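You operate a simulated robot arm through the tools that you are given. There is no shell and no other tool. Be economical: measure what you need, move in short steps, check, and stop when the job is done.

The job below is to be done with a simulated robot arm. You get a single attempt, and the scene is never put back.

TASK
Clamp the pump cover, rub its gasket marks off, then open the clamp.
Fine: use the emery block and put it back; keep your fingers from under the clamp arm. What is to be rubbed or washed off counts as gone when no trace of it is left.

Only the result counts: the job must be done as asked and must still hold three seconds after the hand-in. Knocking over, shifting, dropping, spilling or breaking anything else fails it. A push-on lid holds only when it is set on centred and level and pressed home; a screw cap is set on level and turned clockwise until tight.

THE ROBOT
A 7-joint arm with a two-finger parallel gripper, fixed in place. Base frame: the origin is at the foot of the arm, x ahead of it, y to its left, z up; the work surface is at about z = 0. Units: mm, rad, N and s.
With the tool pointing down near the work surface it reaches from about 240 to 620 mm from the base axis. Its first joint turns from -1.152 to 1.152 rad. Payload 2.6 kg.
Tool frame: the origin (TCP) lies between the finger pads and is the grasp point; the fingertips stand 30 mm ahead of it; z points along the fingers, y is the line along which they close. Largest opening 94 mm; finger width 28, thickness 10; the body of the gripper, 50 by 96 mm, starts 55 mm behind the TCP.
Orientation is that of the tool frame in the base frame, as a unit quaternion [x, y, z, w]. With the fingers straight down and closing along the base's y, the tool's x points along the base's -x, its y along +y and its z along -z.

THE INTERFACE
- The arm moves only by the tool step_arm. Its argument "moves" is a list of rows, each an object (a shift or turn left out is 0, a gripper value left out holds the last) with "linear": the shift along the tool's x, y, z in units of 300 mm (1.0 is 300 mm), a list of three; "rot": the turn, a rotation vector about the tool's x, y, z in units of 180 degrees (1.0 is 180 degrees), a list of three; "hand": the finger opening in mm, from 0 to 94. In form: [{"linear": [tx, ty, tz], "rot": [rx, ry, rz], "hand": hand}, ...]. A call has 1 to 10 rows; each row is the pose to reach, as a shift and turn from the pose commanded when the call began, along the tool's axes at that moment. A call with a number of a shift or a turn outside -1 to 1 is refused whole. Rows are played at 5 a second. More than 50 mm and 0.15 rad between two rows, or a gripper value outside its range, and nothing of the call is played. Where a pose cannot be reached the arm comes as near as it can. A force on the tool above 40 N (or 10 N above the force at the start of the call, whichever is more), or a blocked arm, ends the call early, and 0.2 s more pass. Each finger travels about 72 mm/s and halts on what it meets, pressing with about 38 N; the grip force reading is that of the motor and also rises with nothing between the fingers. The clock runs only during rows and for 0.2 s after the last one: add rows that repeat a pose to give the fingers time. The reply holds the time, the measured pose of the TCP, the force on the tool along the base axes, the opening and the grip force, in the units named above and with some noise, with the torque about the TCP (base axes, N m) and any sound that the robot's microphone picked up.
- Cameras (640 x 400 px; columns grow to the right, rows downward): "scene" is fixed at [43.9, 444.9, 550.5]; the picture's right is [-0.57, -0.82, 0.00], its down [-0.54, 0.37, -0.76] and it looks along [0.62, -0.43, -0.65] (base axes); focal length 329 px, centre (320, 200). "wrist" rides on the gripper at [76, 14, -102] in the tool frame; the picture's right is [-0.18, 0.98, 0.00], its down [-0.75, -0.14, -0.64] and it looks along [-0.63, -0.12, 0.77] (tool axes); focal length 243 px, centre (320, 200). There is no depth. A picture from a camera that has moved, and an enlarged one, comes with that camera's place and axes in the base frame and with its lens. The place of the scene camera against the robot may be out by one fixed shift of up to 12 mm in any direction.
- get_image(camera): a new picture of that camera. No time passes.
- inspect(camera, box): a new picture of the part [left, top, right, bottom] of that camera's present view, enlarged. No time passes.
- job_done(): hands the job in; it is judged then, once.

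Work in short steps. Places have to be worked out from the pictures, the camera data and where the tool is seen: move nearer, look again, correct. Check each grasp and each placing, and mend what went wrong. You have 120 turns and 64 pictures in all, those below and enlarged ones among them. Open the gripper and draw the arm clear of the work before you hand the job in, unless the task says otherwise; then end with one line.

The tools are called after "Emit:" by a JSON object that holds its "method" and its "body". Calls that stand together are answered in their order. step_arm: Moves the arm, as the interface text tells. Its arguments: {"type":"object","properties":{"moves":{"type":"array","items":{"type":"object","properties":{"linear":{"type":"array","items":{"type":"number"}},"rot":{"type":"array","items":{"type":"number"}},"hand":{"type":"number"}}}}},"required":["moves"]} The other tools are called the same way: get_image (camera) takes a picture; inspect (camera, box) takes an enlarged picture of a part of a camera's view; job_done () hands the job in.

At the start:

```text
time: 0.0
tool_pos: [383.9, 214.8, 255.8]
tool_rot: [0.0, 1.0, 0.0, 0.0]
wrist_force: [-0.4, -0.8, -0.3]
torque: [0.02, -0.03, -0.02]
width: 94.2
grip_force: 0.0
```

scene: 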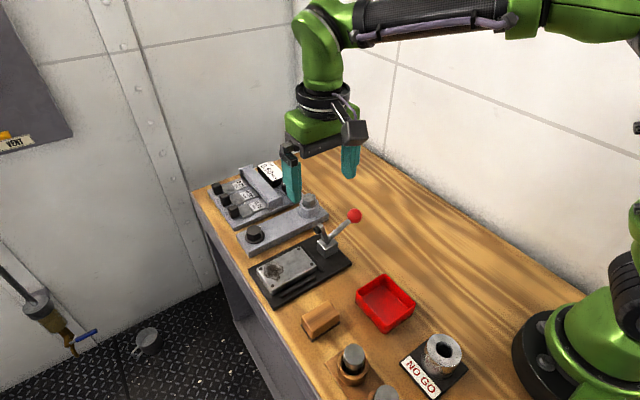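
wrist: 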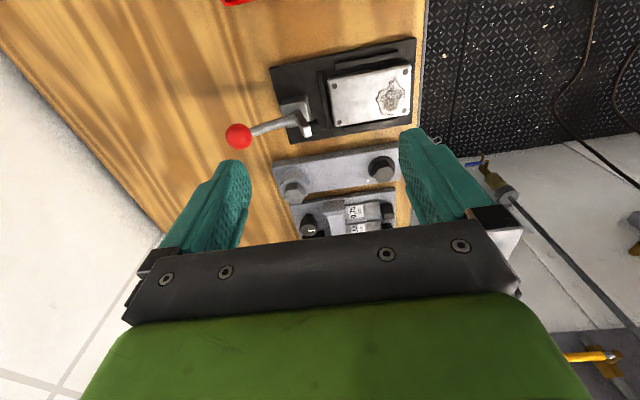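

I start with enlarged views of the clamp fixture and the tools near it.

Emit:
{"method": "inspect", "body": {"camera": "scene", "box": [230, 190, 390, 310]}}

Emit:
{"method": "inspect", "body": {"camera": "scene", "box": [280, 260, 480, 400]}}

Emit:
{"method": "inspect", "body": {"camera": "wrist", "box": [220, 20, 440, 160]}}

```text
3.33 times, centred on (310, 250) of scene
camera zoom: at [43.9, 444.9, 550.5], right [-0.57, -0.82, 0.0], down [-0.54, 0.37, -0.76], along [0.62, -0.43, -0.65], focal length 1096 px, centre (353, 33)
```

zoom: 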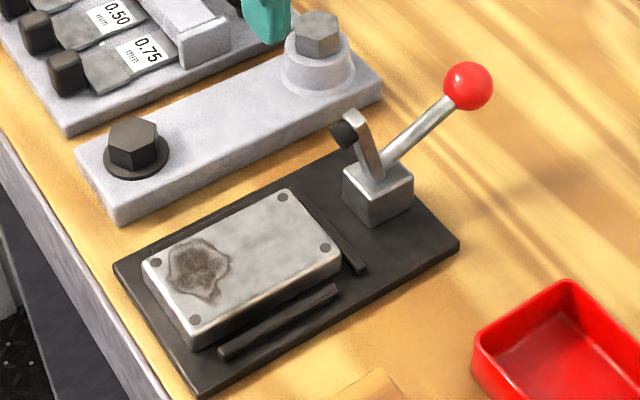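

```text
2.86 times, centred on (380, 330) of scene
camera zoom: at [43.9, 444.9, 550.5], right [-0.57, -0.82, 0.0], down [-0.54, 0.37, -0.76], along [0.62, -0.43, -0.65], focal length 940 px, centre (149, -171)
```

zoom: 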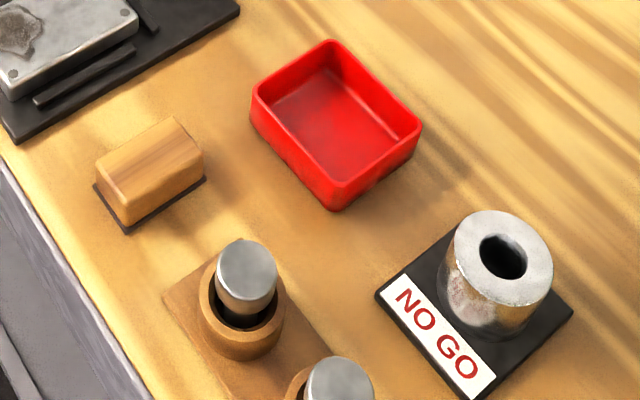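

```text
2.86 times, centred on (330, 90) of wrist
camera zoom: at [307.5, 228.9, 356.8], right [0.18, 0.98, 0.0], down [0.75, -0.14, 0.64], along [0.63, -0.12, -0.77], focal length 693 px, centre (291, 514)
```

zoom: 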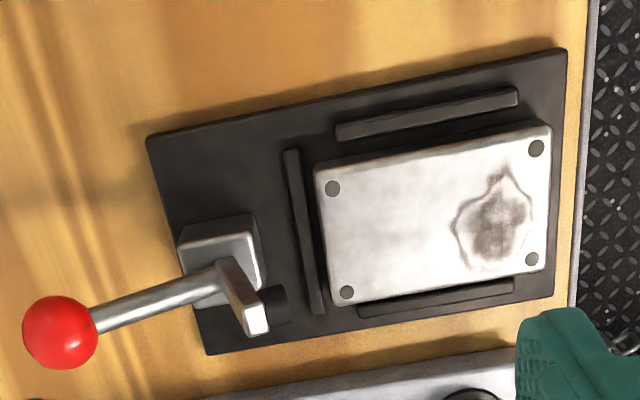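

The fixture base spans about x 365–473, y 151–335. The cover sits at about x 388–449, y 222–324, and the lever ball is near (419, 106, 75). I go round to the −y side of the ball with the fingers closed and look again.

Emit:
{"method": "step_arm", "body": {"moves": [{"linear": [-0.03, -0.13, 0], "hand": 0}, {"linear": [-0.06, -0.26, 0]}, {"linear": [-0.09, -0.4, 0]}, {"linear": [-0.117, -0.55, 0]}, {"linear": [-0.117, -0.55, 0.15]}, {"linear": [-0.117, -0.55, 0.3]}, {"linear": [-0.117, -0.55, 0.3]}]}}

Emit:
{"method": "get_image", "body": {"camera": "wrist"}}

Emit:
{"method": "inspect", "body": {"camera": "scene", "box": [250, 150, 410, 270]}}

```text
time: 1.6
tool_pos: [423.8, 50.3, 164.0]
tool_rot: [-0.001, 1.0, 0.0, -0.001]
wrist_force: [1.0, 0.6, 0.1]
torque: [0.02, -0.01, 0.01]
width: 0.0
grip_force: 33.0
```

```text
58 pictures are left
camera wrist: at [347.6, 64.2, 266.0], right [0.18, 0.98, 0.0], down [0.75, -0.14, 0.64], along [0.63, -0.12, -0.77], focal length 243 px, centre (320, 200)
```

wrist: 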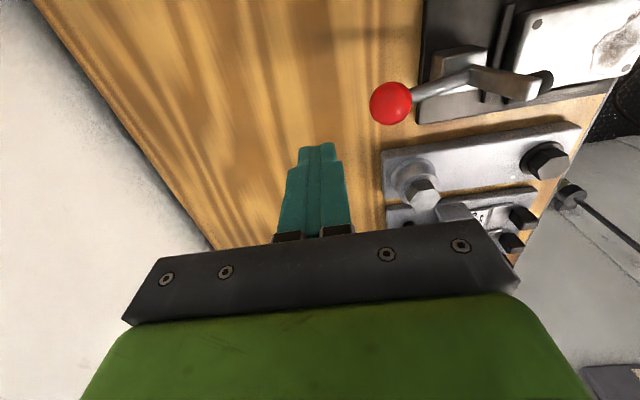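

```text
3.33 times, centred on (330, 210) of scene
camera zoom: at [43.9, 444.9, 550.5], right [-0.57, -0.82, 0.0], down [-0.54, 0.37, -0.76], along [0.62, -0.43, -0.65], focal length 1096 px, centre (287, 167)
```

zoom: 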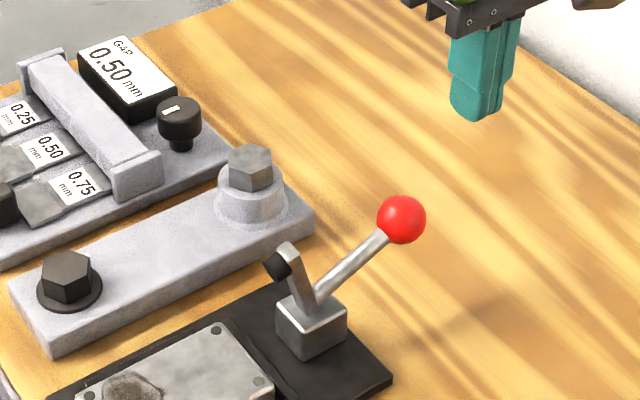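

Triangulating from both wrist views, the ball is at (419.5, 105.6, 74.6), and the lever pivots near y 177, z 42. I'll grip the ball across x, so I turn the tool −90° with the camera on the −y side and open the fingers.

Emit:
{"method": "step_arm", "body": {"moves": [{"rot": [0, 0, -0.045], "hand": 60}, {"rot": [0, 0, -0.09]}, {"rot": [0, 0, -0.135]}, {"rot": [0, 0, -0.18]}, {"rot": [0, 0, -0.225]}, {"rot": [0, 0, -0.27]}, {"rot": [0, 0, -0.315]}, {"rot": [0, 0, -0.36]}, {"rot": [0, 0, -0.405]}, {"rot": [0, 0, -0.45]}]}}

Emit:
{"method": "step_arm", "body": {"moves": [{"rot": [0, 0, -0.045]}, {"rot": [0, 0, -0.05]}, {"rot": [0, 0, -0.05]}]}}

Emit:
{"method": "get_image", "body": {"camera": "wrist"}}

```text
time: 3.8
tool_pos: [418.1, 50.9, 164.8]
tool_rot: [-0.651, 0.759, -0.001, 0.0]
wrist_force: [-0.2, -0.4, 0.1]
torque: [-0.02, -0.02, -0.01]
width: 59.8
grip_force: 0.1
```

```text
time: 4.6
tool_pos: [419.5, 50.1, 164.7]
tool_rot: [0.708, -0.706, 0.0, 0.0]
wrist_force: [1.2, -0.3, -0.6]
torque: [0.03, 0.02, 0.03]
width: 60.0
grip_force: 0.0
```

```text
56 pictures are left
camera wrist: at [404.6, -26.4, 265.7], right [-0.98, 0.18, 0.0], down [0.14, 0.75, 0.64], along [0.12, 0.63, -0.77], focal length 243 px, centre (320, 200)
```

wrist: 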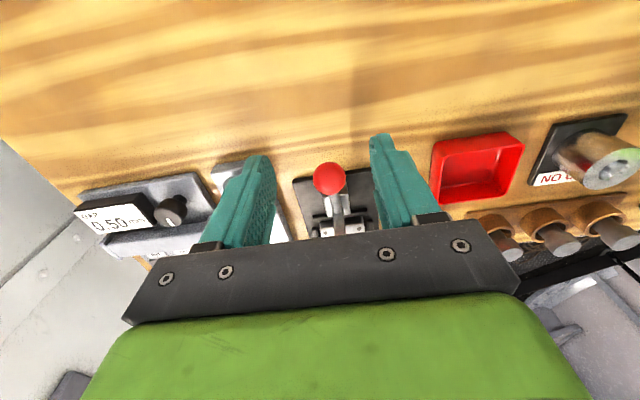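

The ball is between the fingers in x, as expected. I move over it, descend and close on it.

Emit:
{"method": "step_arm", "body": {"moves": [{"linear": [-0.093, 0, 0]}, {"linear": [-0.186, 0, 0]}, {"linear": [-0.186, 0, 0.14]}, {"linear": [-0.186, 0, 0.28]}, {"linear": [-0.186, 0, 0.28]}, {"linear": [-0.186, 0, 0.28], "hand": 20}, {"linear": [-0.186, 0, 0.28], "hand": 20}, {"linear": [-0.186, 0, 0.28], "hand": 20}]}}

Emit:
{"method": "get_image", "body": {"camera": "wrist"}}

```text
time: 6.4
tool_pos: [419.0, 103.5, 81.1]
tool_rot: [0.708, -0.706, 0.002, -0.005]
wrist_force: [28.2, 9.2, -10.2]
torque: [-0.51, 0.12, -0.2]
width: 31.7
grip_force: 45.0
```

```text
55 pictures are left
camera wrist: at [405.1, 27.1, 182.2], right [-0.98, 0.18, -0.01], down [0.13, 0.75, 0.64], along [0.12, 0.63, -0.77], focal length 243 px, centre (320, 200)
```

wrist: 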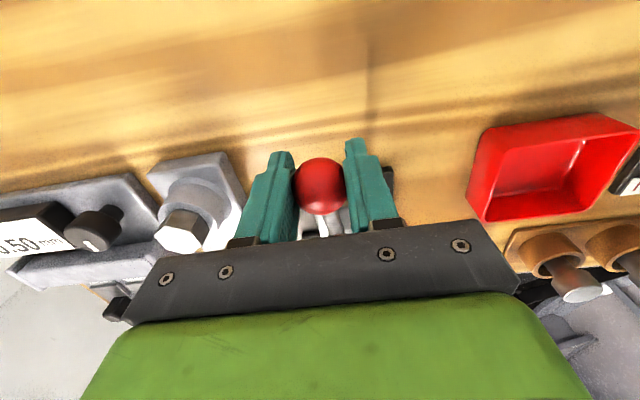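

The ball is gripped at 31.7 mm wide, with a small sideways load, so I shift about 2 mm in +x. Then I start the lever along its arc in small portions.

Emit:
{"method": "step_arm", "body": {"moves": [{"linear": [0, -0.007, 0]}, {"linear": [-0.011, -0.007, -0.02]}, {"linear": [-0.022, -0.007, -0.04]}, {"linear": [-0.036, -0.007, -0.058]}, {"linear": [-0.051, -0.007, -0.076]}]}}

```text
time: 7.6
tool_pos: [420.2, 118.3, 103.8]
tool_rot: [-0.706, 0.708, -0.001, -0.003]
wrist_force: [6.1, -18.5, -2.9]
torque: [-1.27, -0.02, -0.01]
width: 30.9
grip_force: 44.8
```

The lever follows with moderate resistance, so I continue the arc.

Emit:
{"method": "step_arm", "body": {"moves": [{"linear": [-0.017, 0, -0.016]}, {"linear": [-0.035, 0, -0.03]}, {"linear": [-0.054, 0, -0.043]}, {"linear": [-0.074, 0, -0.054]}, {"linear": [-0.095, 0, -0.063]}, {"linear": [-0.117, 0, -0.07]}]}}

Emit:
{"method": "inspect", "body": {"camera": "scene", "box": [230, 150, 390, 310]}}

```text
time: 9.0
tool_pos: [423.9, 159.5, 125.1]
tool_rot: [0.709, -0.705, 0.0, -0.004]
wrist_force: [-0.8, 0.6, -0.9]
torque: [-0.03, 0.02, 0.01]
width: 15.8
grip_force: 0.0
```

```text
2.50 times, centred on (310, 230) of scene
camera zoom: at [43.9, 445.0, 550.5], right [-0.57, -0.82, 0.0], down [-0.54, 0.37, -0.76], along [0.62, -0.43, -0.65], focal length 822 px, centre (345, 125)
```

zoom: 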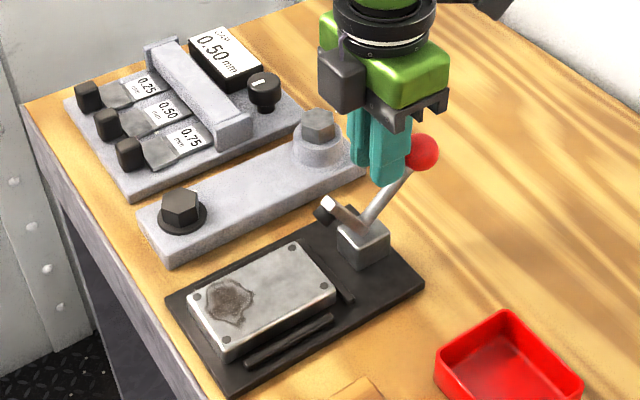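

The ball slipped out of the grip, and the lever stays about half way. I look at where the fingers are against it.

Emit:
{"method": "get_image", "body": {"camera": "wrist"}}

```text
53 pictures are left
camera wrist: at [409.5, 83.4, 225.9], right [-0.98, 0.18, 0.0], down [0.13, 0.75, 0.65], along [0.12, 0.64, -0.76], focal length 243 px, centre (320, 200)
```

wrist: 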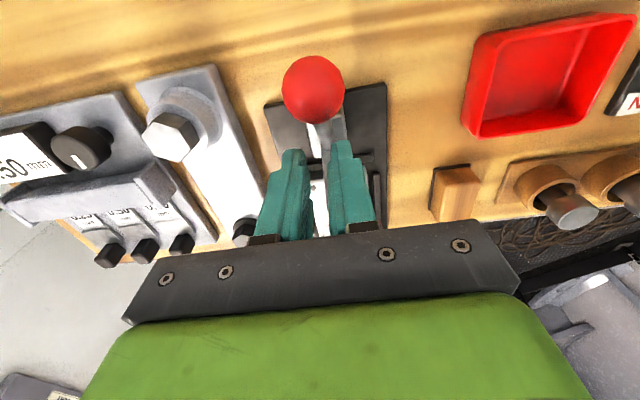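

The ball sits at about (420, 120, 97), roughly 45° up. I'll push it instead: lift, go round to its −y side, and nest it against the finger edges with a 16 mm gap.

Emit:
{"method": "step_arm", "body": {"moves": [{"linear": [0, 0, -0.1], "hand": 16}, {"linear": [0, 0, -0.2]}, {"linear": [0.12, 0, -0.2]}, {"linear": [0.25, 0, -0.2]}, {"linear": [0.25, 0, -0.07]}, {"linear": [0.25, 0, 0.06]}, {"linear": [0.25, 0, 0.06]}]}}

Emit:
{"method": "get_image", "body": {"camera": "wrist"}}

```text
time: 10.6
tool_pos: [419.3, 82.5, 105.0]
tool_rot: [-0.707, 0.707, 0.001, -0.001]
wrist_force: [0.4, -0.2, -0.5]
torque: [-0.05, 0.02, -0.02]
width: 16.2
grip_force: 0.0
```

```text
52 pictures are left
camera wrist: at [406.0, 6.6, 206.9], right [-0.98, 0.18, 0.0], down [0.14, 0.75, 0.64], along [0.12, 0.63, -0.77], focal length 243 px, centre (320, 200)
```

wrist: 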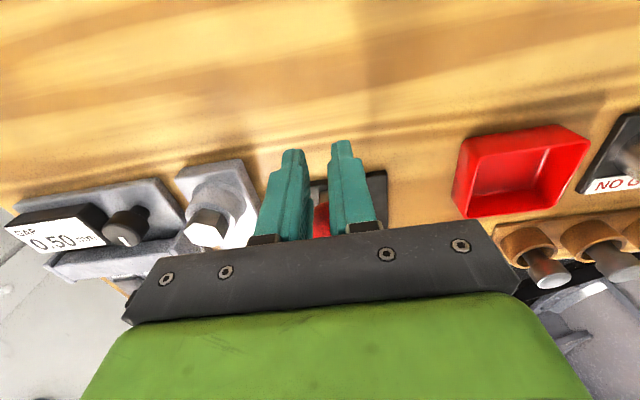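

The fingers stand just behind the ball. I push in +y while rising with the arc.

Emit:
{"method": "step_arm", "body": {"moves": [{"linear": [-0.02, 0, 0]}, {"linear": [-0.04, 0, 0]}, {"linear": [-0.058, 0, -0.012]}, {"linear": [-0.076, 0, -0.023]}, {"linear": [-0.095, 0, -0.035]}, {"linear": [-0.115, 0, -0.047]}, {"linear": [-0.135, 0, -0.053]}, {"linear": [-0.158, 0, -0.06]}]}}

Emit:
{"method": "inspect", "body": {"camera": "scene", "box": [230, 150, 390, 310]}}

```text
time: 12.4
tool_pos: [421.1, 129.3, 125.7]
tool_rot: [-0.707, 0.707, -0.001, 0.0]
wrist_force: [-1.7, -1.4, -0.8]
torque: [0.01, -0.01, 0.04]
width: 16.4
grip_force: 0.5
```

```text
2.50 times, centred on (310, 230) of scene
camera zoom: at [43.9, 444.9, 550.5], right [-0.57, -0.82, 0.0], down [-0.54, 0.37, -0.76], along [0.62, -0.43, -0.65], focal length 822 px, centre (345, 125)
```

zoom: 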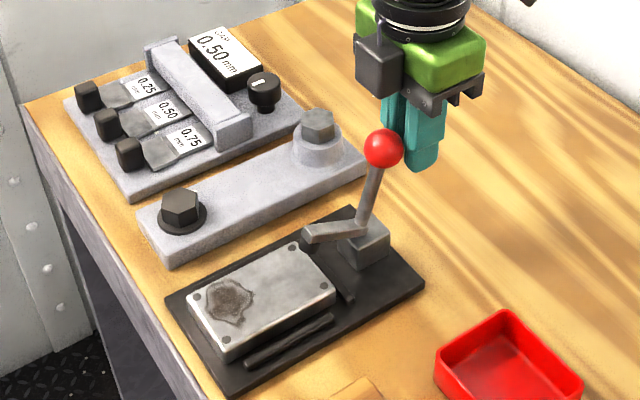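

The clamp arm is nearly down on the cover. I keep pushing.

Emit:
{"method": "step_arm", "body": {"moves": [{"linear": [-0.022, 0, -0.006]}, {"linear": [-0.044, 0, -0.01]}, {"linear": [-0.066, 0, -0.01]}, {"linear": [-0.088, 0, -0.01]}, {"linear": [-0.11, 0, -0.008]}, {"linear": [-0.13, 0, -0.004]}]}}

Emit:
{"method": "inspect", "body": {"camera": "scene", "box": [230, 150, 390, 310]}}

```text
time: 13.8
tool_pos: [422.3, 164.6, 125.5]
tool_rot: [-0.706, 0.708, -0.002, -0.002]
wrist_force: [-4.0, -14.6, 3.9]
torque: [-0.01, -0.03, 0.17]
width: 18.0
grip_force: 1.7
```

```text
2.50 times, centred on (310, 230) of scene
camera zoom: at [43.9, 444.9, 550.5], right [-0.57, -0.82, 0.0], down [-0.54, 0.37, -0.76], along [0.62, -0.43, -0.65], focal length 822 px, centre (345, 125)
```

zoom: 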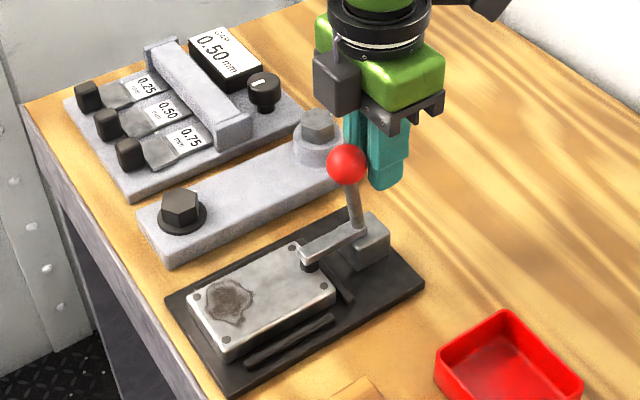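

The tip now appears to rest on the cover and the push force is 15 N. I press on in small steps until it locks.

Emit:
{"method": "step_arm", "body": {"moves": [{"linear": [-0.012, 0, 0]}, {"linear": [-0.024, 0, 0]}, {"linear": [-0.036, 0, 0.002]}, {"linear": [-0.048, 0, 0.004]}, {"linear": [-0.06, 0, 0.006]}]}}

Emit:
{"method": "inspect", "body": {"camera": "scene", "box": [230, 150, 390, 310]}}

```text
time: 14.3
tool_pos: [422.2, 163.6, 124.8]
tool_rot: [-0.704, 0.71, -0.004, -0.005]
wrist_force: [-5.2, -5.9, -0.3]
torque: [0.01, 0.1, 0.11]
width: 18.4
grip_force: 2.3
stopped in row 2: the force on the tool passed its limit at 43 N (the readings are from after the stop); the commanded pose is now the measured one
```

```text
2.50 times, centred on (310, 230) of scene
camera zoom: at [43.9, 445.0, 550.5], right [-0.57, -0.82, 0.0], down [-0.54, 0.37, -0.76], along [0.62, -0.43, -0.65], focal length 822 px, centre (345, 125)
```

zoom: 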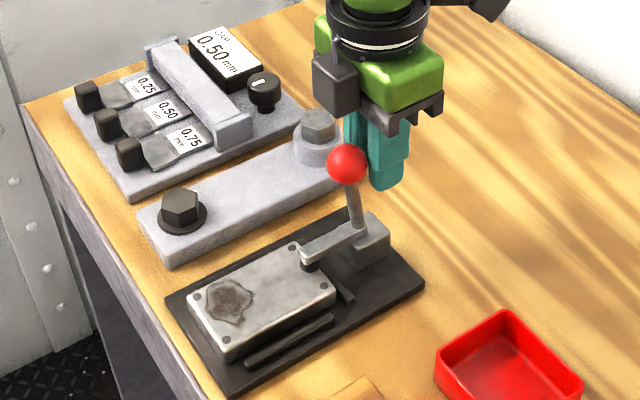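

The lever hit a hard stop at 43 N with the arm horizontal on the cover. I back off, raise, and check that it holds.

Emit:
{"method": "step_arm", "body": {"moves": [{"linear": [0.05, 0, 0]}, {"linear": [0.1, 0, 0]}, {"linear": [0.1, 0, -0.15]}, {"linear": [0.1, 0, -0.3]}, {"linear": [0.1, 0, -0.4]}]}}

Emit:
{"method": "inspect", "body": {"camera": "scene", "box": [230, 190, 390, 310]}}

Emit:
{"method": "get_image", "body": {"camera": "wrist"}}

```text
time: 15.5
tool_pos: [422.8, 139.1, 246.1]
tool_rot: [-0.704, 0.71, -0.005, -0.004]
wrist_force: [1.0, -0.4, 0.7]
torque: [0.0, 0.0, 0.01]
width: 16.0
grip_force: 0.0
```

```text
3.33 times, centred on (310, 250) of scene
camera zoom: at [43.9, 444.9, 550.5], right [-0.57, -0.82, 0.0], down [-0.54, 0.37, -0.76], along [0.62, -0.43, -0.65], focal length 1096 px, centre (353, 33)
```

zoom: 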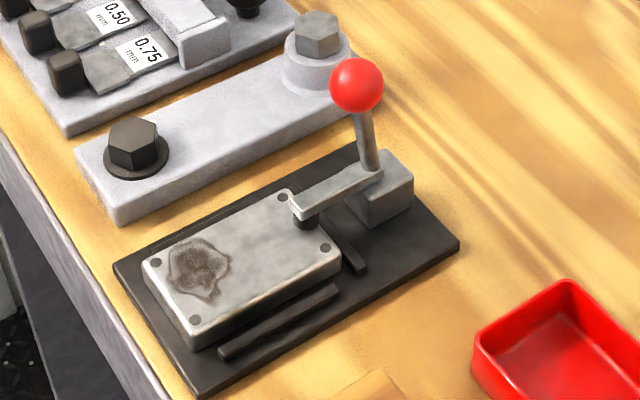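

```text
47 pictures are left
camera wrist: at [408.9, 63.0, 346.8], right [-0.98, 0.19, 0.0], down [0.15, 0.76, 0.63], along [0.12, 0.62, -0.77], focal length 243 px, centre (320, 200)
```

wrist: 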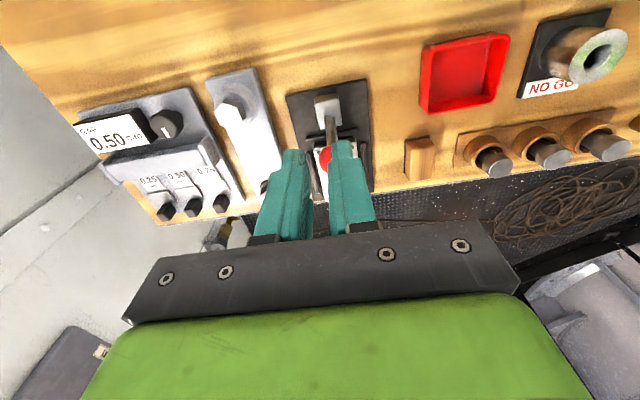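

The clamp holds. Next I find the emery block, which is near (297, 275), so I move toward it for a closer look.

Emit:
{"method": "step_arm", "body": {"moves": [{"linear": [0, 0.09, 0], "hand": 70}, {"linear": [-0.03, 0.18, 0.05]}, {"linear": [-0.07, 0.2, 0.14]}, {"linear": [-0.1, 0.2, 0.18]}, {"linear": [-0.1, 0.2, 0.18]}]}}

Emit:
{"method": "get_image", "body": {"camera": "wrist"}}

```text
time: 16.7
tool_pos: [363.4, 167.7, 190.5]
tool_rot: [-0.705, 0.71, -0.004, -0.004]
wrist_force: [-0.3, -0.2, -0.5]
torque: [-0.03, -0.01, -0.02]
width: 70.0
grip_force: 0.0
```

```text
46 pictures are left
camera wrist: at [349.7, 92.9, 293.9], right [-0.98, 0.19, 0.0], down [0.15, 0.76, 0.63], along [0.12, 0.62, -0.77], focal length 243 px, centre (320, 200)
```

wrist: 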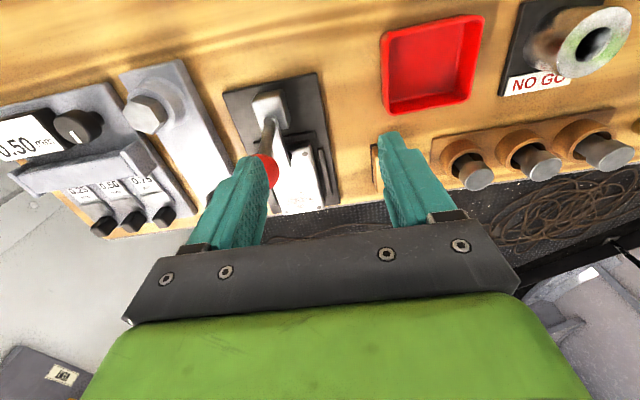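

A finger hides the block. I move so that it lies between the open fingers.

Emit:
{"method": "step_arm", "body": {"moves": [{"linear": [-0.04, 0.07, 0], "hand": 90}, {"linear": [-0.08, 0.14, 0]}, {"linear": [-0.12, 0.21, 0]}, {"linear": [-0.12, 0.21, 0]}]}}

Emit:
{"method": "get_image", "body": {"camera": "wrist"}}

```text
time: 17.7
tool_pos: [301.8, 205.1, 191.5]
tool_rot: [-0.704, 0.71, -0.005, -0.004]
wrist_force: [-0.7, 0.3, -0.1]
torque: [-0.02, 0.0, -0.01]
width: 90.0
grip_force: 0.0
```

```text
45 pictures are left
camera wrist: at [287.4, 129.8, 293.8], right [-0.98, 0.19, 0.0], down [0.15, 0.76, 0.63], along [0.12, 0.62, -0.77], focal length 243 px, centre (320, 200)
```

wrist: 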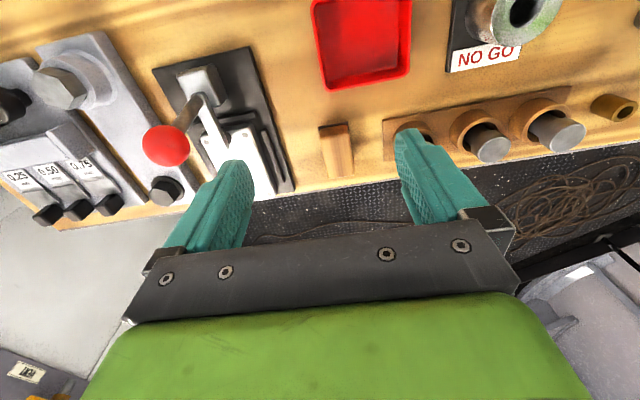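

Emit:
{"method": "inspect", "body": {"camera": "wrist", "box": [280, 100, 400, 200]}}

Emit:
{"method": "inspect", "body": {"camera": "scene", "box": [280, 280, 360, 360]}}

```text
4.00 times, centred on (340, 150) of wrist
camera zoom: at [287.4, 129.8, 293.8], right [-0.98, 0.19, 0.0], down [0.15, 0.76, 0.63], along [0.12, 0.62, -0.77], focal length 970 px, centre (240, 400)
```

zoom: 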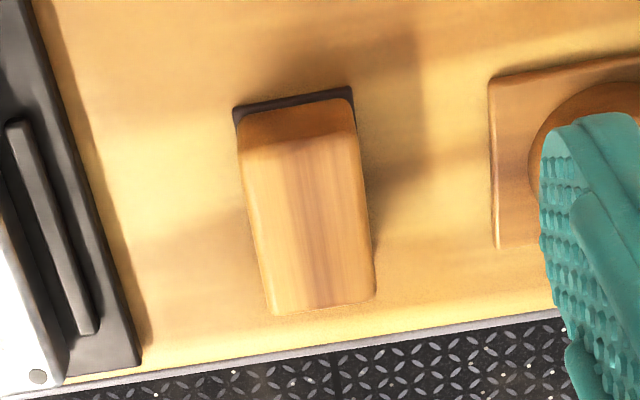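

```text
5.00 times, centred on (320, 320) of scene
camera zoom: at [43.9, 444.9, 550.5], right [-0.57, -0.82, 0.0], down [-0.54, 0.37, -0.76], along [0.62, -0.43, -0.65], focal length 1645 px, centre (320, -400)
```

zoom: 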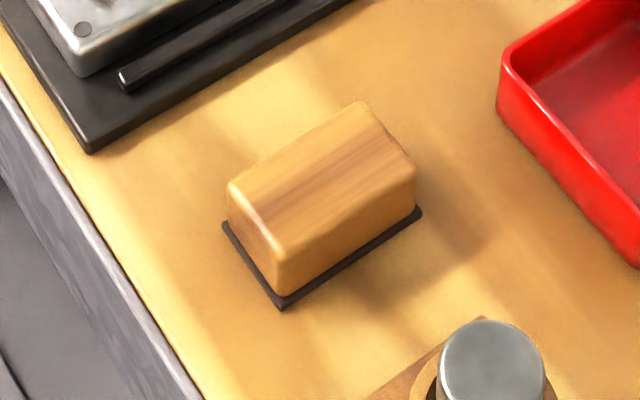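

The block is axis-aligned, centred at about (293.7, 279), roughly 38 × 58 × 32 mm. I straighten the tool's small tilt, move over the block and descend partway.

Emit:
{"method": "step_arm", "body": {"moves": [{"linear": [-0.08, 0.01, 0], "rot": [-0.0004, -0.004, -0.0027], "hand": 62}, {"linear": [-0.16, 0.02, 0], "rot": [-0.0004, -0.004, -0.0027]}, {"linear": [-0.245, 0.026, 0], "rot": [-0.0004, -0.004, -0.0027]}, {"linear": [-0.245, 0.026, 0.15], "rot": [-0.0004, -0.004, -0.0027]}, {"linear": [-0.245, 0.026, 0.3], "rot": [-0.0004, -0.004, -0.0027]}, {"linear": [-0.245, 0.026, 0.3], "rot": [-0.0004, -0.004, -0.0027]}]}}

Emit:
{"method": "get_image", "body": {"camera": "wrist"}}

```text
time: 19.1
tool_pos: [292.7, 275.3, 98.5]
tool_rot: [0.707, -0.707, -0.001, 0.0]
wrist_force: [0.0, 0.3, -0.3]
torque: [0.0, 0.0, -0.04]
width: 62.1
grip_force: 0.0
```

```text
42 pictures are left
camera wrist: at [277.9, 198.9, 201.0], right [-0.98, 0.18, 0.0], down [0.14, 0.75, 0.64], along [0.12, 0.63, -0.77], focal length 243 px, centre (320, 200)
```

wrist: 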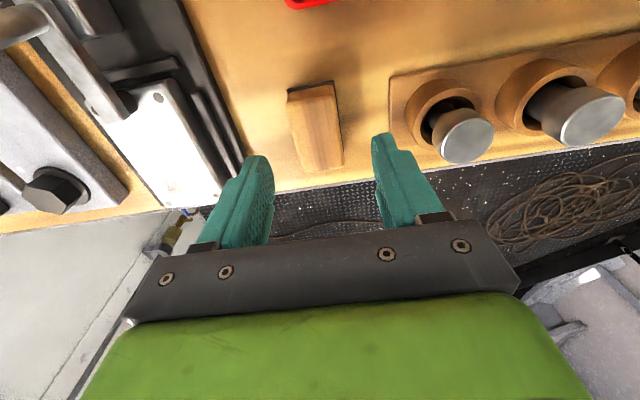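

The block is confirmed at x≈293.4, y≈278. I descend with the tips 8 mm above the table and grip it.

Emit:
{"method": "step_arm", "body": {"moves": [{"linear": [-0.009, -0.002, 0.1]}, {"linear": [-0.009, -0.002, 0.2]}, {"linear": [-0.009, -0.002, 0.2]}, {"linear": [-0.009, -0.002, 0.2], "hand": 30}, {"linear": [-0.009, -0.002, 0.2], "hand": 30}, {"linear": [-0.009, -0.002, 0.2], "hand": 30}]}}

```text
time: 20.5
tool_pos: [293.9, 278.2, 38.7]
tool_rot: [-0.707, 0.707, 0.001, 0.0]
wrist_force: [0.0, -0.2, 0.1]
torque: [0.02, 0.0, 0.0]
width: 35.2
grip_force: 37.6
```

The grip holds at 35.2 mm. I record the block's home as TCP (293.9, 278.2, 38.7), tool at −90° yaw. I lift, then turn back +90° so the wrist camera stays clear of the lever ball.

Emit:
{"method": "step_arm", "body": {"moves": [{"linear": [0, 0, -0.05]}, {"linear": [0, 0, -0.15]}, {"linear": [0, 0, -0.3]}, {"linear": [0, 0, -0.42]}, {"linear": [0, 0, -0.42]}]}}

Emit:
{"method": "step_arm", "body": {"moves": [{"rot": [0, 0, 0.045]}, {"rot": [0, 0, 0.09]}, {"rot": [0, 0, 0.135]}, {"rot": [0, 0, 0.18]}, {"rot": [0, 0, 0.225]}, {"rot": [0, 0, 0.27]}, {"rot": [0, 0, 0.315]}, {"rot": [0, 0, 0.36]}, {"rot": [0, 0, 0.405]}, {"rot": [0, 0, 0.45]}]}}

Emit:
{"method": "step_arm", "body": {"moves": [{"rot": [0, 0, 0.03]}, {"rot": [0, 0, 0.05]}, {"rot": [0, 0, 0.05]}]}}

Emit:
{"method": "get_image", "body": {"camera": "scene"}}

```text
time: 21.7
tool_pos: [294.1, 277.9, 164.0]
tool_rot: [0.708, -0.706, -0.001, 0.0]
wrist_force: [-0.2, -0.7, -1.0]
torque: [0.01, -0.02, -0.02]
width: 34.8
grip_force: 37.7
```

```text
time: 23.9
tool_pos: [293.3, 278.4, 165.3]
tool_rot: [-0.077, 0.997, 0.001, -0.001]
wrist_force: [0.2, -0.1, -1.0]
torque: [0.0, -0.03, 0.0]
width: 35.0
grip_force: 38.0
```

```text
time: 24.7
tool_pos: [293.9, 279.1, 165.3]
tool_rot: [0.0, 1.0, 0.001, -0.001]
wrist_force: [0.9, 0.3, -0.7]
torque: [0.0, -0.02, 0.0]
width: 34.8
grip_force: 37.7
```

```text
41 pictures are left
```

scene: 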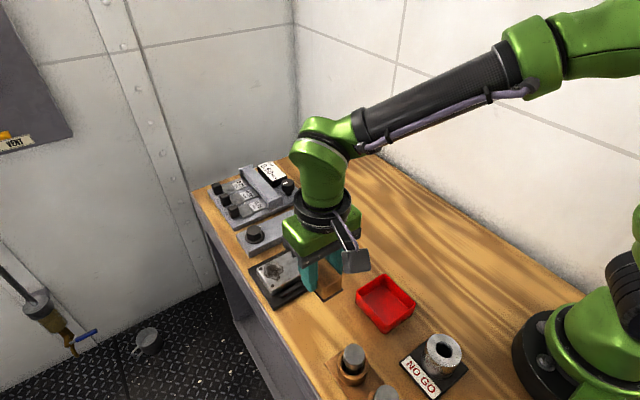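

The block is held and the tool is square. I move over the mark and stop about 20 mm above the cover.

Emit:
{"method": "step_arm", "body": {"moves": [{"linear": [-0.14, 0.02, 0]}, {"linear": [-0.28, 0.043, 0]}, {"linear": [-0.423, 0.043, 0]}, {"linear": [-0.423, 0.043, 0.14]}, {"linear": [-0.423, 0.043, 0.25]}, {"linear": [-0.423, 0.043, 0.25]}]}}

Emit:
{"method": "get_image", "body": {"camera": "wrist"}}

Emit:
{"method": "inspect", "body": {"camera": "scene", "box": [230, 190, 390, 310]}}

```text
time: 26.1
tool_pos: [420.2, 291.8, 88.8]
tool_rot: [0.0, 1.0, 0.001, 0.0]
wrist_force: [-0.2, 0.5, -1.0]
torque: [0.01, -0.02, -0.01]
width: 35.4
grip_force: 38.5
```

```text
40 pictures are left
camera wrist: at [344.4, 306.4, 191.1], right [0.18, 0.98, 0.0], down [0.75, -0.14, 0.64], along [0.63, -0.12, -0.77], focal length 243 px, centre (320, 200)
```

wrist: 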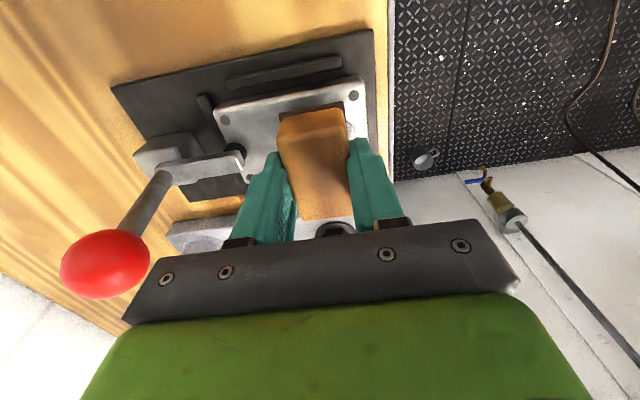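

```text
3.33 times, centred on (310, 250) of scene
camera zoom: at [43.9, 444.9, 550.5], right [-0.57, -0.82, 0.0], down [-0.54, 0.37, -0.76], along [0.62, -0.43, -0.65], focal length 1096 px, centre (353, 33)
```

zoom: 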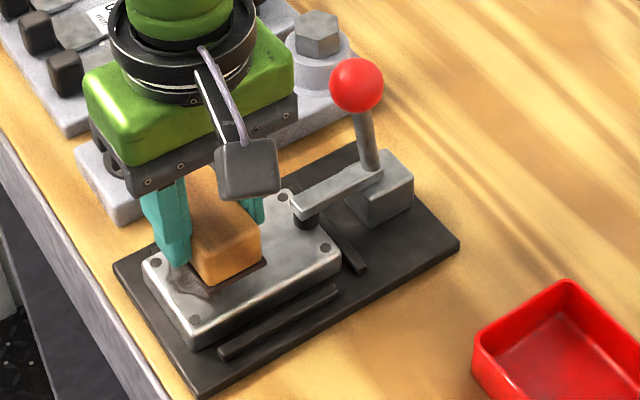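

The alignment is good. I descend in small steps to find contact.

Emit:
{"method": "step_arm", "body": {"moves": [{"linear": [0, 0, 0.03]}, {"linear": [0, 0, 0.045]}, {"linear": [0, 0, 0.055]}, {"linear": [0, 0, 0.06]}, {"linear": [0, 0, 0.065]}]}}

```text
time: 27.3
tool_pos: [419.9, 290.9, 73.5]
tool_rot: [0.001, 1.0, 0.002, -0.002]
wrist_force: [0.3, 0.0, -0.2]
torque: [0.02, 0.0, 0.02]
width: 35.1
grip_force: 37.9
```

Emit:
{"method": "step_arm", "body": {"moves": [{"linear": [0, 0, 0.005]}, {"linear": [0, 0, 0.01]}, {"linear": [0, 0, 0.015]}, {"linear": [0, 0, 0.015]}]}}

```text
time: 28.3
tool_pos: [419.8, 290.9, 69.1]
tool_rot: [0.001, 1.0, 0.001, -0.001]
wrist_force: [-2.6, -0.7, 5.4]
torque: [-0.08, -0.11, 0.0]
width: 34.9
grip_force: 38.0
```

Contact at z≈69.5 with 5 N. I press slightly more and stroke across the mark, keeping the block on the cover.

Emit:
{"method": "step_arm", "body": {"moves": [{"linear": [0, 0, 0.006]}, {"linear": [0, 0.03, 0.006]}, {"linear": [0, 0.055, 0.006]}, {"linear": [0.02, 0.04, 0.006]}, {"linear": [0.02, 0.0, 0.006]}, {"linear": [0.02, -0.03, 0.006]}, {"linear": [-0.02, -0.03, 0.006]}, {"linear": [-0.02, 0.0, 0.006]}, {"linear": [-0.02, 0.04, 0.006]}, {"linear": [0, 0, 0.006]}]}}

```text
time: 30.1
tool_pos: [428.4, 283.1, 67.3]
tool_rot: [0.001, 1.0, 0.0, 0.0]
wrist_force: [-0.4, 0.5, 3.3]
torque: [0.07, 0.1, 0.02]
width: 35.1
grip_force: 37.9
stopped in row 8: the force on the tool passed its limit at 41 N (the readings are from after the stop); the commanded pose is now the measured one
```

The stroke stopped at 41 N. I check the state in both views.

Emit:
{"method": "inspect", "body": {"camera": "scene", "box": [230, 190, 390, 310]}}

Emit:
{"method": "inspect", "body": {"camera": "wrist", "box": [180, 50, 440, 250]}}

```text
3.33 times, centred on (310, 250) of scene
camera zoom: at [43.9, 444.9, 550.5], right [-0.57, -0.82, 0.0], down [-0.54, 0.37, -0.76], along [0.62, -0.43, -0.65], focal length 1096 px, centre (353, 33)
```

zoom: 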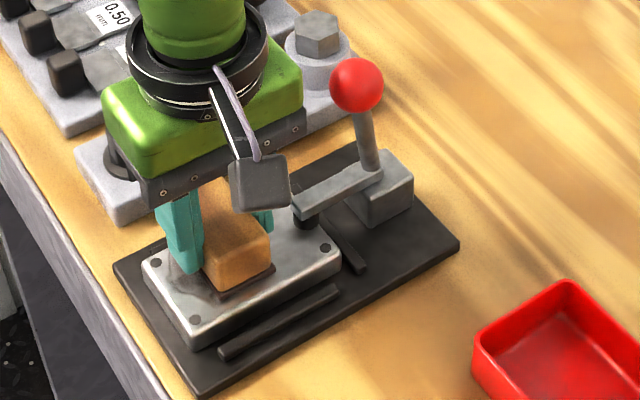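

```text
2.00 times, centred on (310, 150) of wrist
camera zoom: at [351.8, 297.2, 169.2], right [0.19, 0.98, 0.0], down [0.75, -0.14, 0.64], along [0.63, -0.12, -0.77], focal length 485 px, centre (340, 300)
```

zoom: 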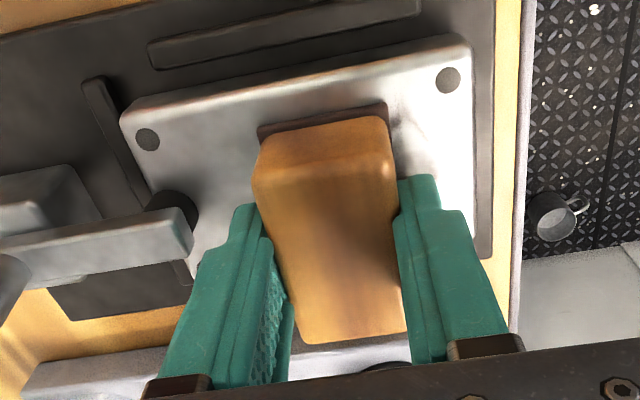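

No collision is visible, so the press was simply too hard while sliding. I continue strokes with a lighter press.

Emit:
{"method": "step_arm", "body": {"moves": [{"linear": [0, 0, 0.001]}, {"linear": [0, 0.03, 0.001]}, {"linear": [0, 0.06, 0.001]}, {"linear": [0, 0.08, 0.001]}, {"linear": [0.03, 0.08, 0.001]}, {"linear": [0.055, 0.08, 0.001]}, {"linear": [0.055, 0.05, 0.001]}, {"linear": [0.055, 0.02, 0.001]}, {"linear": [0.055, 0.0, 0.001]}, {"linear": [0.03, 0.0, 0.001]}]}}

Emit:
{"method": "step_arm", "body": {"moves": [{"linear": [0, 0.03, 0]}, {"linear": [0, 0.06, 0]}, {"linear": [0, 0.03, 0]}, {"linear": [0, 0, 0]}, {"linear": [0, 0.03, 0]}, {"linear": [0, 0.03, -0.05]}, {"linear": [0.1, 0.03, -0.1]}, {"linear": [0.25, 0.03, -0.15]}, {"linear": [0.4, 0.0, -0.2]}, {"linear": [0.4, 0.0, -0.2]}]}}

Emit:
{"method": "inspect", "body": {"camera": "wrist", "box": [180, 0, 440, 200]}}

Emit:
{"method": "inspect", "body": {"camera": "scene", "box": [250, 230, 350, 310]}}

```text
time: 32.2
tool_pos: [418.8, 281.1, 67.7]
tool_rot: [0.002, 1.0, 0.0, 0.0]
wrist_force: [-10.9, 1.0, 28.4]
torque: [0.07, 0.07, -0.02]
width: 34.9
grip_force: 37.9
```

```text
time: 34.5
tool_pos: [299.0, 284.7, 124.6]
tool_rot: [0.002, 1.0, 0.0, 0.0]
wrist_force: [-0.8, 0.3, -0.3]
torque: [0.01, 0.01, 0.03]
width: 35.1
grip_force: 38.0
```

```text
2.00 times, centred on (310, 100) of wrist
camera zoom: at [223.2, 299.7, 225.5], right [0.19, 0.98, 0.0], down [0.75, -0.14, 0.64], along [0.63, -0.12, -0.77], focal length 485 px, centre (340, 400)
```

zoom: 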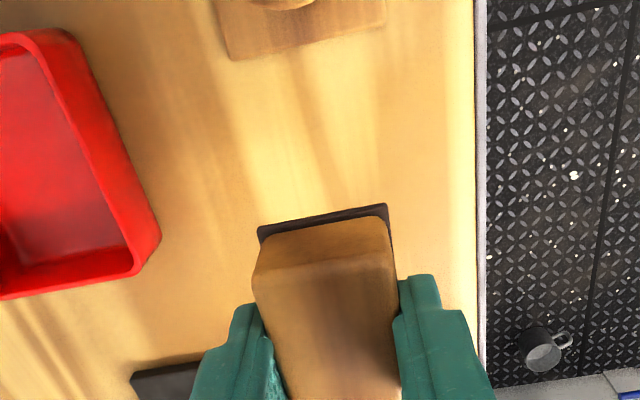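

```text
5.00 times, centred on (300, 270) of scene
camera zoom: at [43.9, 444.9, 550.5], right [-0.57, -0.82, 0.0], down [-0.54, 0.37, -0.76], along [0.62, -0.43, -0.65], focal length 1645 px, centre (420, -150)
```

zoom: 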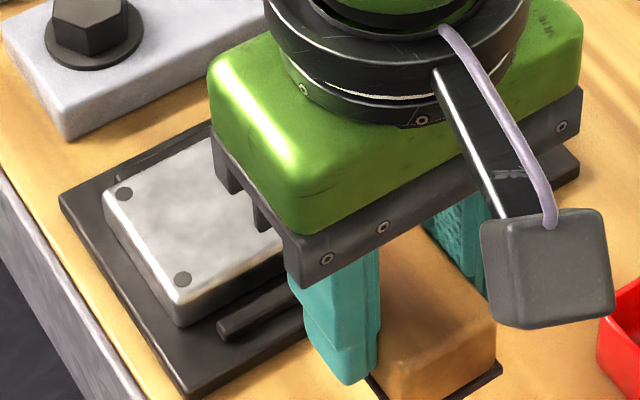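

Most looks clean, but the hand hides part of the cover and there is a small dark spot near the far edge. I move aside for an unobstructed look.

Emit:
{"method": "step_arm", "body": {"moves": [{"linear": [0, -0.1, -0.1]}, {"linear": [0, -0.25, -0.15]}, {"linear": [0, -0.4, -0.15]}, {"linear": [0, -0.4, -0.15]}]}}

Emit:
{"method": "inspect", "body": {"camera": "scene", "box": [250, 230, 350, 310]}}

```text
time: 35.5
tool_pos: [300.2, 166.5, 170.6]
tool_rot: [0.001, 1.0, 0.0, 0.0]
wrist_force: [1.0, -0.6, -0.3]
torque: [-0.01, -0.01, -0.02]
width: 35.2
grip_force: 37.6
```

```text
5.00 times, centred on (300, 270) of scene
camera zoom: at [43.9, 444.9, 550.5], right [-0.57, -0.82, 0.0], down [-0.54, 0.37, -0.76], along [0.62, -0.43, -0.65], focal length 1645 px, centre (420, -150)
```

zoom: 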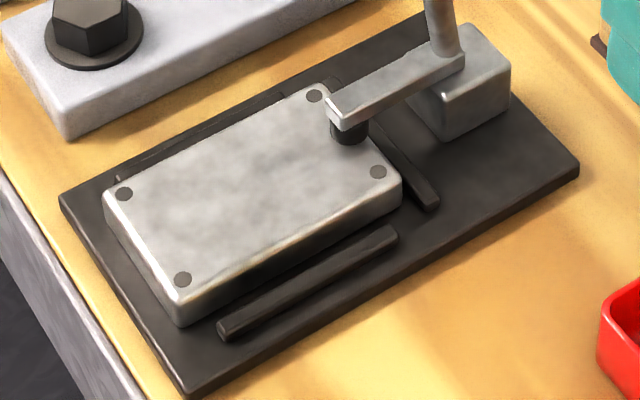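

The cover looks clean, and the spot was only a stop bar. For a close check I go to a pose where the wrist camera sees the whole cover.

Emit:
{"method": "step_arm", "body": {"moves": [{"linear": [-0.08, 0.03, -0.05]}, {"linear": [-0.16, 0.08, -0.1]}, {"linear": [-0.22, 0.12, -0.17]}, {"linear": [-0.22, 0.15, -0.2]}, {"linear": [-0.22, 0.15, -0.2]}]}}

Emit:
{"method": "inspect", "body": {"camera": "wrist", "box": [300, 30, 440, 150]}}

```text
time: 36.6
tool_pos: [363.7, 207.1, 232.7]
tool_rot: [0.002, 1.0, 0.0, 0.0]
wrist_force: [0.0, 1.1, -0.7]
torque: [0.01, -0.04, -0.01]
width: 34.9
grip_force: 38.1
```

```text
3.33 times, centred on (370, 90) of wrist
camera zoom: at [287.6, 222.3, 334.0], right [0.19, 0.98, 0.0], down [0.75, -0.14, 0.64], along [0.63, -0.12, -0.77], focal length 809 px, centre (153, 567)
```

zoom: 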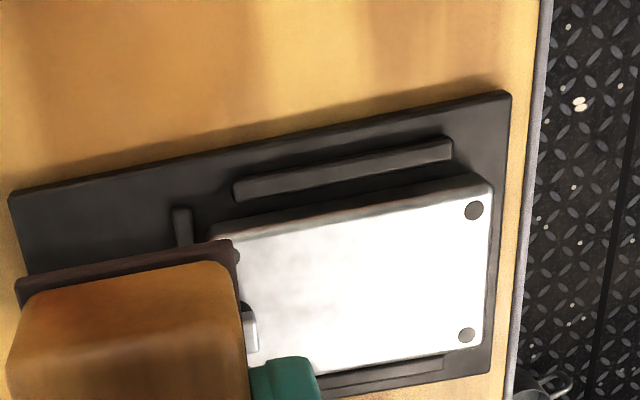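

It looks clean, if overexposed. As insurance against a faint trace I make one more light pass over the same area.

Emit:
{"method": "step_arm", "body": {"moves": [{"linear": [-0.08, 0.12, 0]}, {"linear": [-0.188, 0.22, 0]}, {"linear": [-0.188, 0.293, 0.08]}, {"linear": [-0.188, 0.293, 0.22]}, {"linear": [-0.188, 0.293, 0.36]}, {"linear": [-0.188, 0.293, 0.48]}, {"linear": [-0.188, 0.293, 0.52]}, {"linear": [-0.188, 0.293, 0.535]}, {"linear": [-0.188, 0.293, 0.535]}]}}

```text
time: 38.6
tool_pos: [421.1, 297.8, 71.3]
tool_rot: [0.001, 1.0, 0.001, -0.001]
wrist_force: [-0.4, 0.5, -0.6]
torque: [0.02, -0.01, -0.01]
width: 34.9
grip_force: 38.2
```

Emit:
{"method": "step_arm", "body": {"moves": [{"linear": [0, 0, 0.007]}, {"linear": [0, 0, 0.012]}, {"linear": [0, 0, 0.012]}]}}

```text
time: 39.5
tool_pos: [421.1, 296.6, 67.4]
tool_rot: [0.002, 1.0, 0.0, 0.0]
wrist_force: [-0.4, -0.4, -1.4]
torque: [-0.01, -0.03, 0.03]
width: 35.1
grip_force: 37.7
```

No contact yet, so I go on down gently.

Emit:
{"method": "step_arm", "body": {"moves": [{"linear": [0, 0, 0.004]}, {"linear": [0, 0, 0.006]}, {"linear": [0, 0, 0.006]}]}}

```text
time: 40.2
tool_pos: [420.7, 296.0, 67.0]
tool_rot: [0.003, 1.0, 0.001, 0.002]
wrist_force: [-9.4, -4.4, 27.2]
torque: [-0.27, 0.46, -0.03]
width: 35.2
grip_force: 38.1
```

Contact at 27 N. I ease off slightly and stroke over the area.

Emit:
{"method": "step_arm", "body": {"moves": [{"linear": [0, 0, -0.002]}, {"linear": [0.03, 0.02, -0.002]}, {"linear": [0.03, -0.02, -0.002]}, {"linear": [0.03, -0.055, -0.002]}, {"linear": [0, -0.055, -0.002]}, {"linear": [-0.03, -0.055, -0.002]}, {"linear": [-0.03, -0.02, -0.002]}, {"linear": [-0.03, 0.02, -0.002]}, {"linear": [-0.03, 0.045, -0.002]}, {"linear": [0, 0.045, -0.002]}]}}

Emit:
{"method": "step_arm", "body": {"moves": [{"linear": [0.03, 0, 0]}, {"linear": [0.03, -0.04, 0]}, {"linear": [0, -0.08, 0]}, {"linear": [0, -0.04, 0]}, {"linear": [0, 0, 0]}, {"linear": [0, 0, -0.1]}, {"linear": [0, 0, -0.24]}, {"linear": [0, 0, -0.33]}, {"linear": [0, 0, -0.33]}]}}

```text
time: 42.5
tool_pos: [422.5, 311.4, 67.3]
tool_rot: [0.001, 1.0, 0.001, 0.001]
wrist_force: [5.2, 1.4, 14.9]
torque: [-0.03, -0.26, 0.05]
width: 34.9
grip_force: 37.7
```

```text
time: 44.5
tool_pos: [420.3, 311.6, 165.1]
tool_rot: [0.002, 1.0, -0.001, -0.001]
wrist_force: [-0.7, -0.8, 0.1]
torque: [0.03, 0.01, 0.01]
width: 35.1
grip_force: 38.2
```

Done with 15 N contact throughout. I carry the block back over its home at height, turn to −90° yaw, and check it and the cover.

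Emit:
{"method": "step_arm", "body": {"moves": [{"linear": [0.14, -0.04, 0]}, {"linear": [0.28, -0.08, 0]}, {"linear": [0.421, -0.111, 0]}, {"linear": [0.421, -0.111, 0]}]}}

Emit:
{"method": "step_arm", "body": {"moves": [{"rot": [0, 0, -0.045]}, {"rot": [0, 0, -0.09]}, {"rot": [0, 0, -0.135]}, {"rot": [0, 0, -0.18]}, {"rot": [0, 0, -0.225]}, {"rot": [0, 0, -0.27]}, {"rot": [0, 0, -0.315]}, {"rot": [0, 0, -0.36]}, {"rot": [0, 0, -0.405]}, {"rot": [0, 0, -0.45]}]}}

Emit:
{"method": "step_arm", "body": {"moves": [{"rot": [0, 0, -0.03]}, {"rot": [0, 0, -0.05]}, {"rot": [0, 0, -0.05]}]}}

Emit:
{"method": "get_image", "body": {"camera": "wrist"}}

Emit:
{"method": "inspect", "body": {"camera": "scene", "box": [250, 230, 370, 330]}}

```text
time: 45.5
tool_pos: [296.0, 275.8, 162.8]
tool_rot: [0.002, 1.0, 0.0, 0.0]
wrist_force: [-0.5, -0.4, 0.4]
torque: [-0.02, -0.01, 0.01]
width: 34.9
grip_force: 38.2
```

```text
time: 47.6
tool_pos: [294.4, 276.4, 166.0]
tool_rot: [-0.649, 0.761, 0.001, 0.0]
wrist_force: [-0.3, -0.6, -0.9]
torque: [-0.03, 0.02, 0.02]
width: 35.1
grip_force: 38.0
```

```text
time: 48.5
tool_pos: [294.7, 277.7, 165.9]
tool_rot: [-0.706, 0.708, 0.0, 0.001]
wrist_force: [0.0, 0.8, -0.1]
torque: [0.01, 0.01, 0.0]
width: 35.0
grip_force: 38.1
```

```text
32 pictures are left
camera wrist: at [280.3, 200.7, 266.7], right [-0.98, 0.19, 0.0], down [0.14, 0.75, 0.64], along [0.12, 0.63, -0.77], focal length 243 px, centre (320, 200)
```

wrist: 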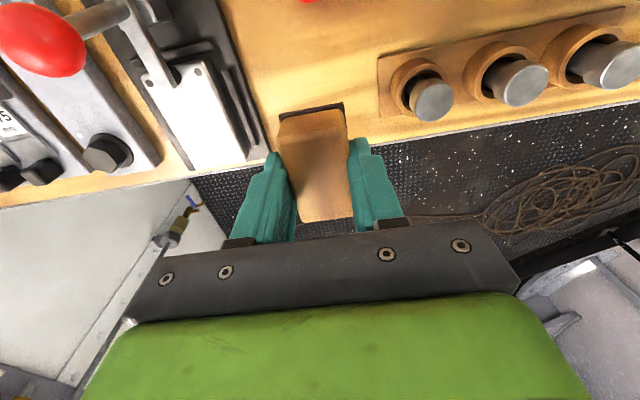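

```text
4.00 times, centred on (310, 280) of scene
camera zoom: at [43.9, 444.9, 550.5], right [-0.57, -0.82, 0.0], down [-0.54, 0.37, -0.76], along [0.62, -0.43, -0.65], focal length 1316 px, centre (360, -120)
```

zoom: 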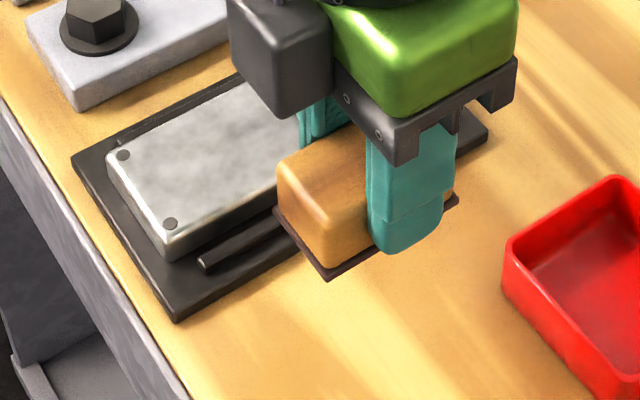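

The cover is clean and the block is level in the grip. I lower it toward its home.

Emit:
{"method": "step_arm", "body": {"moves": [{"linear": [-0.003, 0.003, 0.14]}, {"linear": [-0.003, 0.003, 0.28]}, {"linear": [-0.003, 0.003, 0.38]}, {"linear": [-0.003, 0.003, 0.41]}, {"linear": [-0.003, 0.003, 0.41]}]}}

Emit:
{"method": "step_arm", "body": {"moves": [{"linear": [0, 0, 0.005]}, {"linear": [0, 0, 0.009]}, {"linear": [0, 0, 0.012]}, {"linear": [0, 0, 0.012]}]}}

```text
time: 49.6
tool_pos: [291.7, 276.6, 43.6]
tool_rot: [-0.705, 0.709, -0.001, 0.0]
wrist_force: [-0.5, 0.4, -0.7]
torque: [-0.01, -0.01, 0.0]
width: 34.9
grip_force: 37.9
```

```text
time: 50.6
tool_pos: [293.2, 277.5, 39.4]
tool_rot: [-0.706, 0.708, 0.0, 0.0]
wrist_force: [-0.1, -0.5, -1.2]
torque: [0.02, 0.02, -0.03]
width: 35.2
grip_force: 38.0
```

Emit:
{"method": "step_arm", "body": {"moves": [{"linear": [0, 0, 0.003]}, {"linear": [0, 0, 0.006]}, {"linear": [0, 0, 0.006]}]}}

```text
time: 51.5
tool_pos: [293.6, 277.2, 38.6]
tool_rot: [-0.706, 0.708, 0.0, 0.0]
wrist_force: [-0.2, -0.7, -0.3]
torque: [0.02, 0.01, -0.01]
width: 35.0
grip_force: 38.3
```

Still about a millimetre off, so I feel further down for the table.

Emit:
{"method": "step_arm", "body": {"moves": [{"linear": [0, 0, 0.003]}, {"linear": [0, 0, 0.005]}, {"linear": [0, 0, 0.005]}]}}

```text
time: 52.3
tool_pos: [294.3, 277.4, 38.3]
tool_rot: [-0.705, 0.709, 0.0, 0.0]
wrist_force: [-1.6, -1.4, 6.4]
torque: [0.12, 0.06, 0.08]
width: 35.1
grip_force: 38.6
stopped in row 3: the force on the tool passed its limit at 42 N (the readings are from after the stop); the commanded pose is now the measured one
```

The block is on the table at z≈38. I release slowly and rise.

Emit:
{"method": "step_arm", "body": {"moves": [{"hand": 36}, {"hand": 45}, {"hand": 60}, {"linear": [0, 0, -0.05], "hand": 62}, {"linear": [0, 0, -0.2]}, {"linear": [0, 0, -0.35]}, {"linear": [0, 0, -0.5]}, {"linear": [0, 0, -0.6]}, {"linear": [0, 0, -0.6]}]}}

Emit:
{"method": "inspect", "body": {"camera": "scene", "box": [250, 210, 410, 350]}}

Emit:
{"method": "get_image", "body": {"camera": "wrist"}}

```text
time: 54.3
tool_pos: [295.1, 278.8, 216.9]
tool_rot: [-0.705, 0.709, 0.001, 0.0]
wrist_force: [-0.4, 0.3, -0.8]
torque: [-0.02, 0.02, -0.02]
width: 62.3
grip_force: 0.1
```

```text
2.86 times, centred on (330, 280) of scene
camera zoom: at [43.9, 444.9, 550.5], right [-0.57, -0.82, 0.0], down [-0.54, 0.37, -0.76], along [0.62, -0.43, -0.65], focal length 940 px, centre (291, -29)
```

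zoom: 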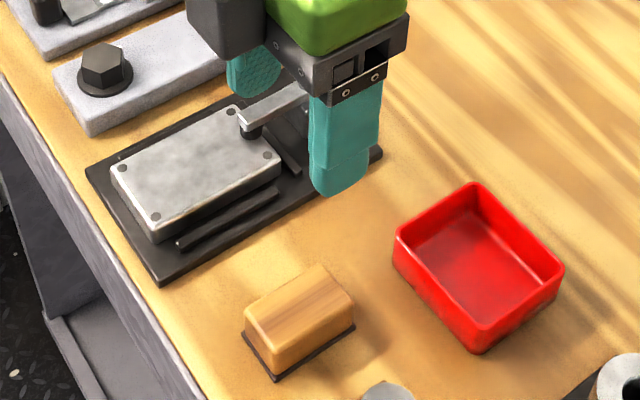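

```text
29 pictures are left
camera wrist: at [280.8, 202.6, 318.8], right [-0.98, 0.19, 0.0], down [0.14, 0.75, 0.64], along [0.12, 0.63, -0.77], focal length 243 px, centre (320, 200)
```

wrist: 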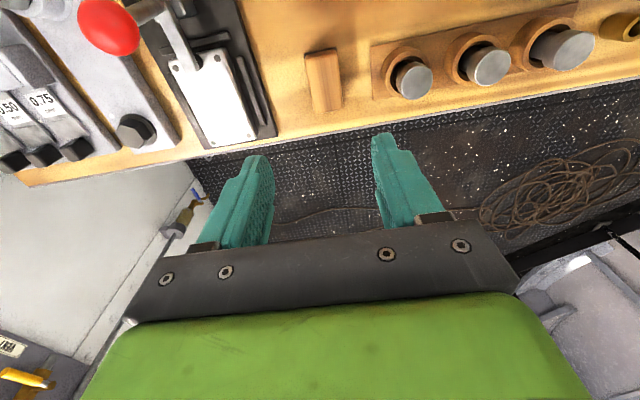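

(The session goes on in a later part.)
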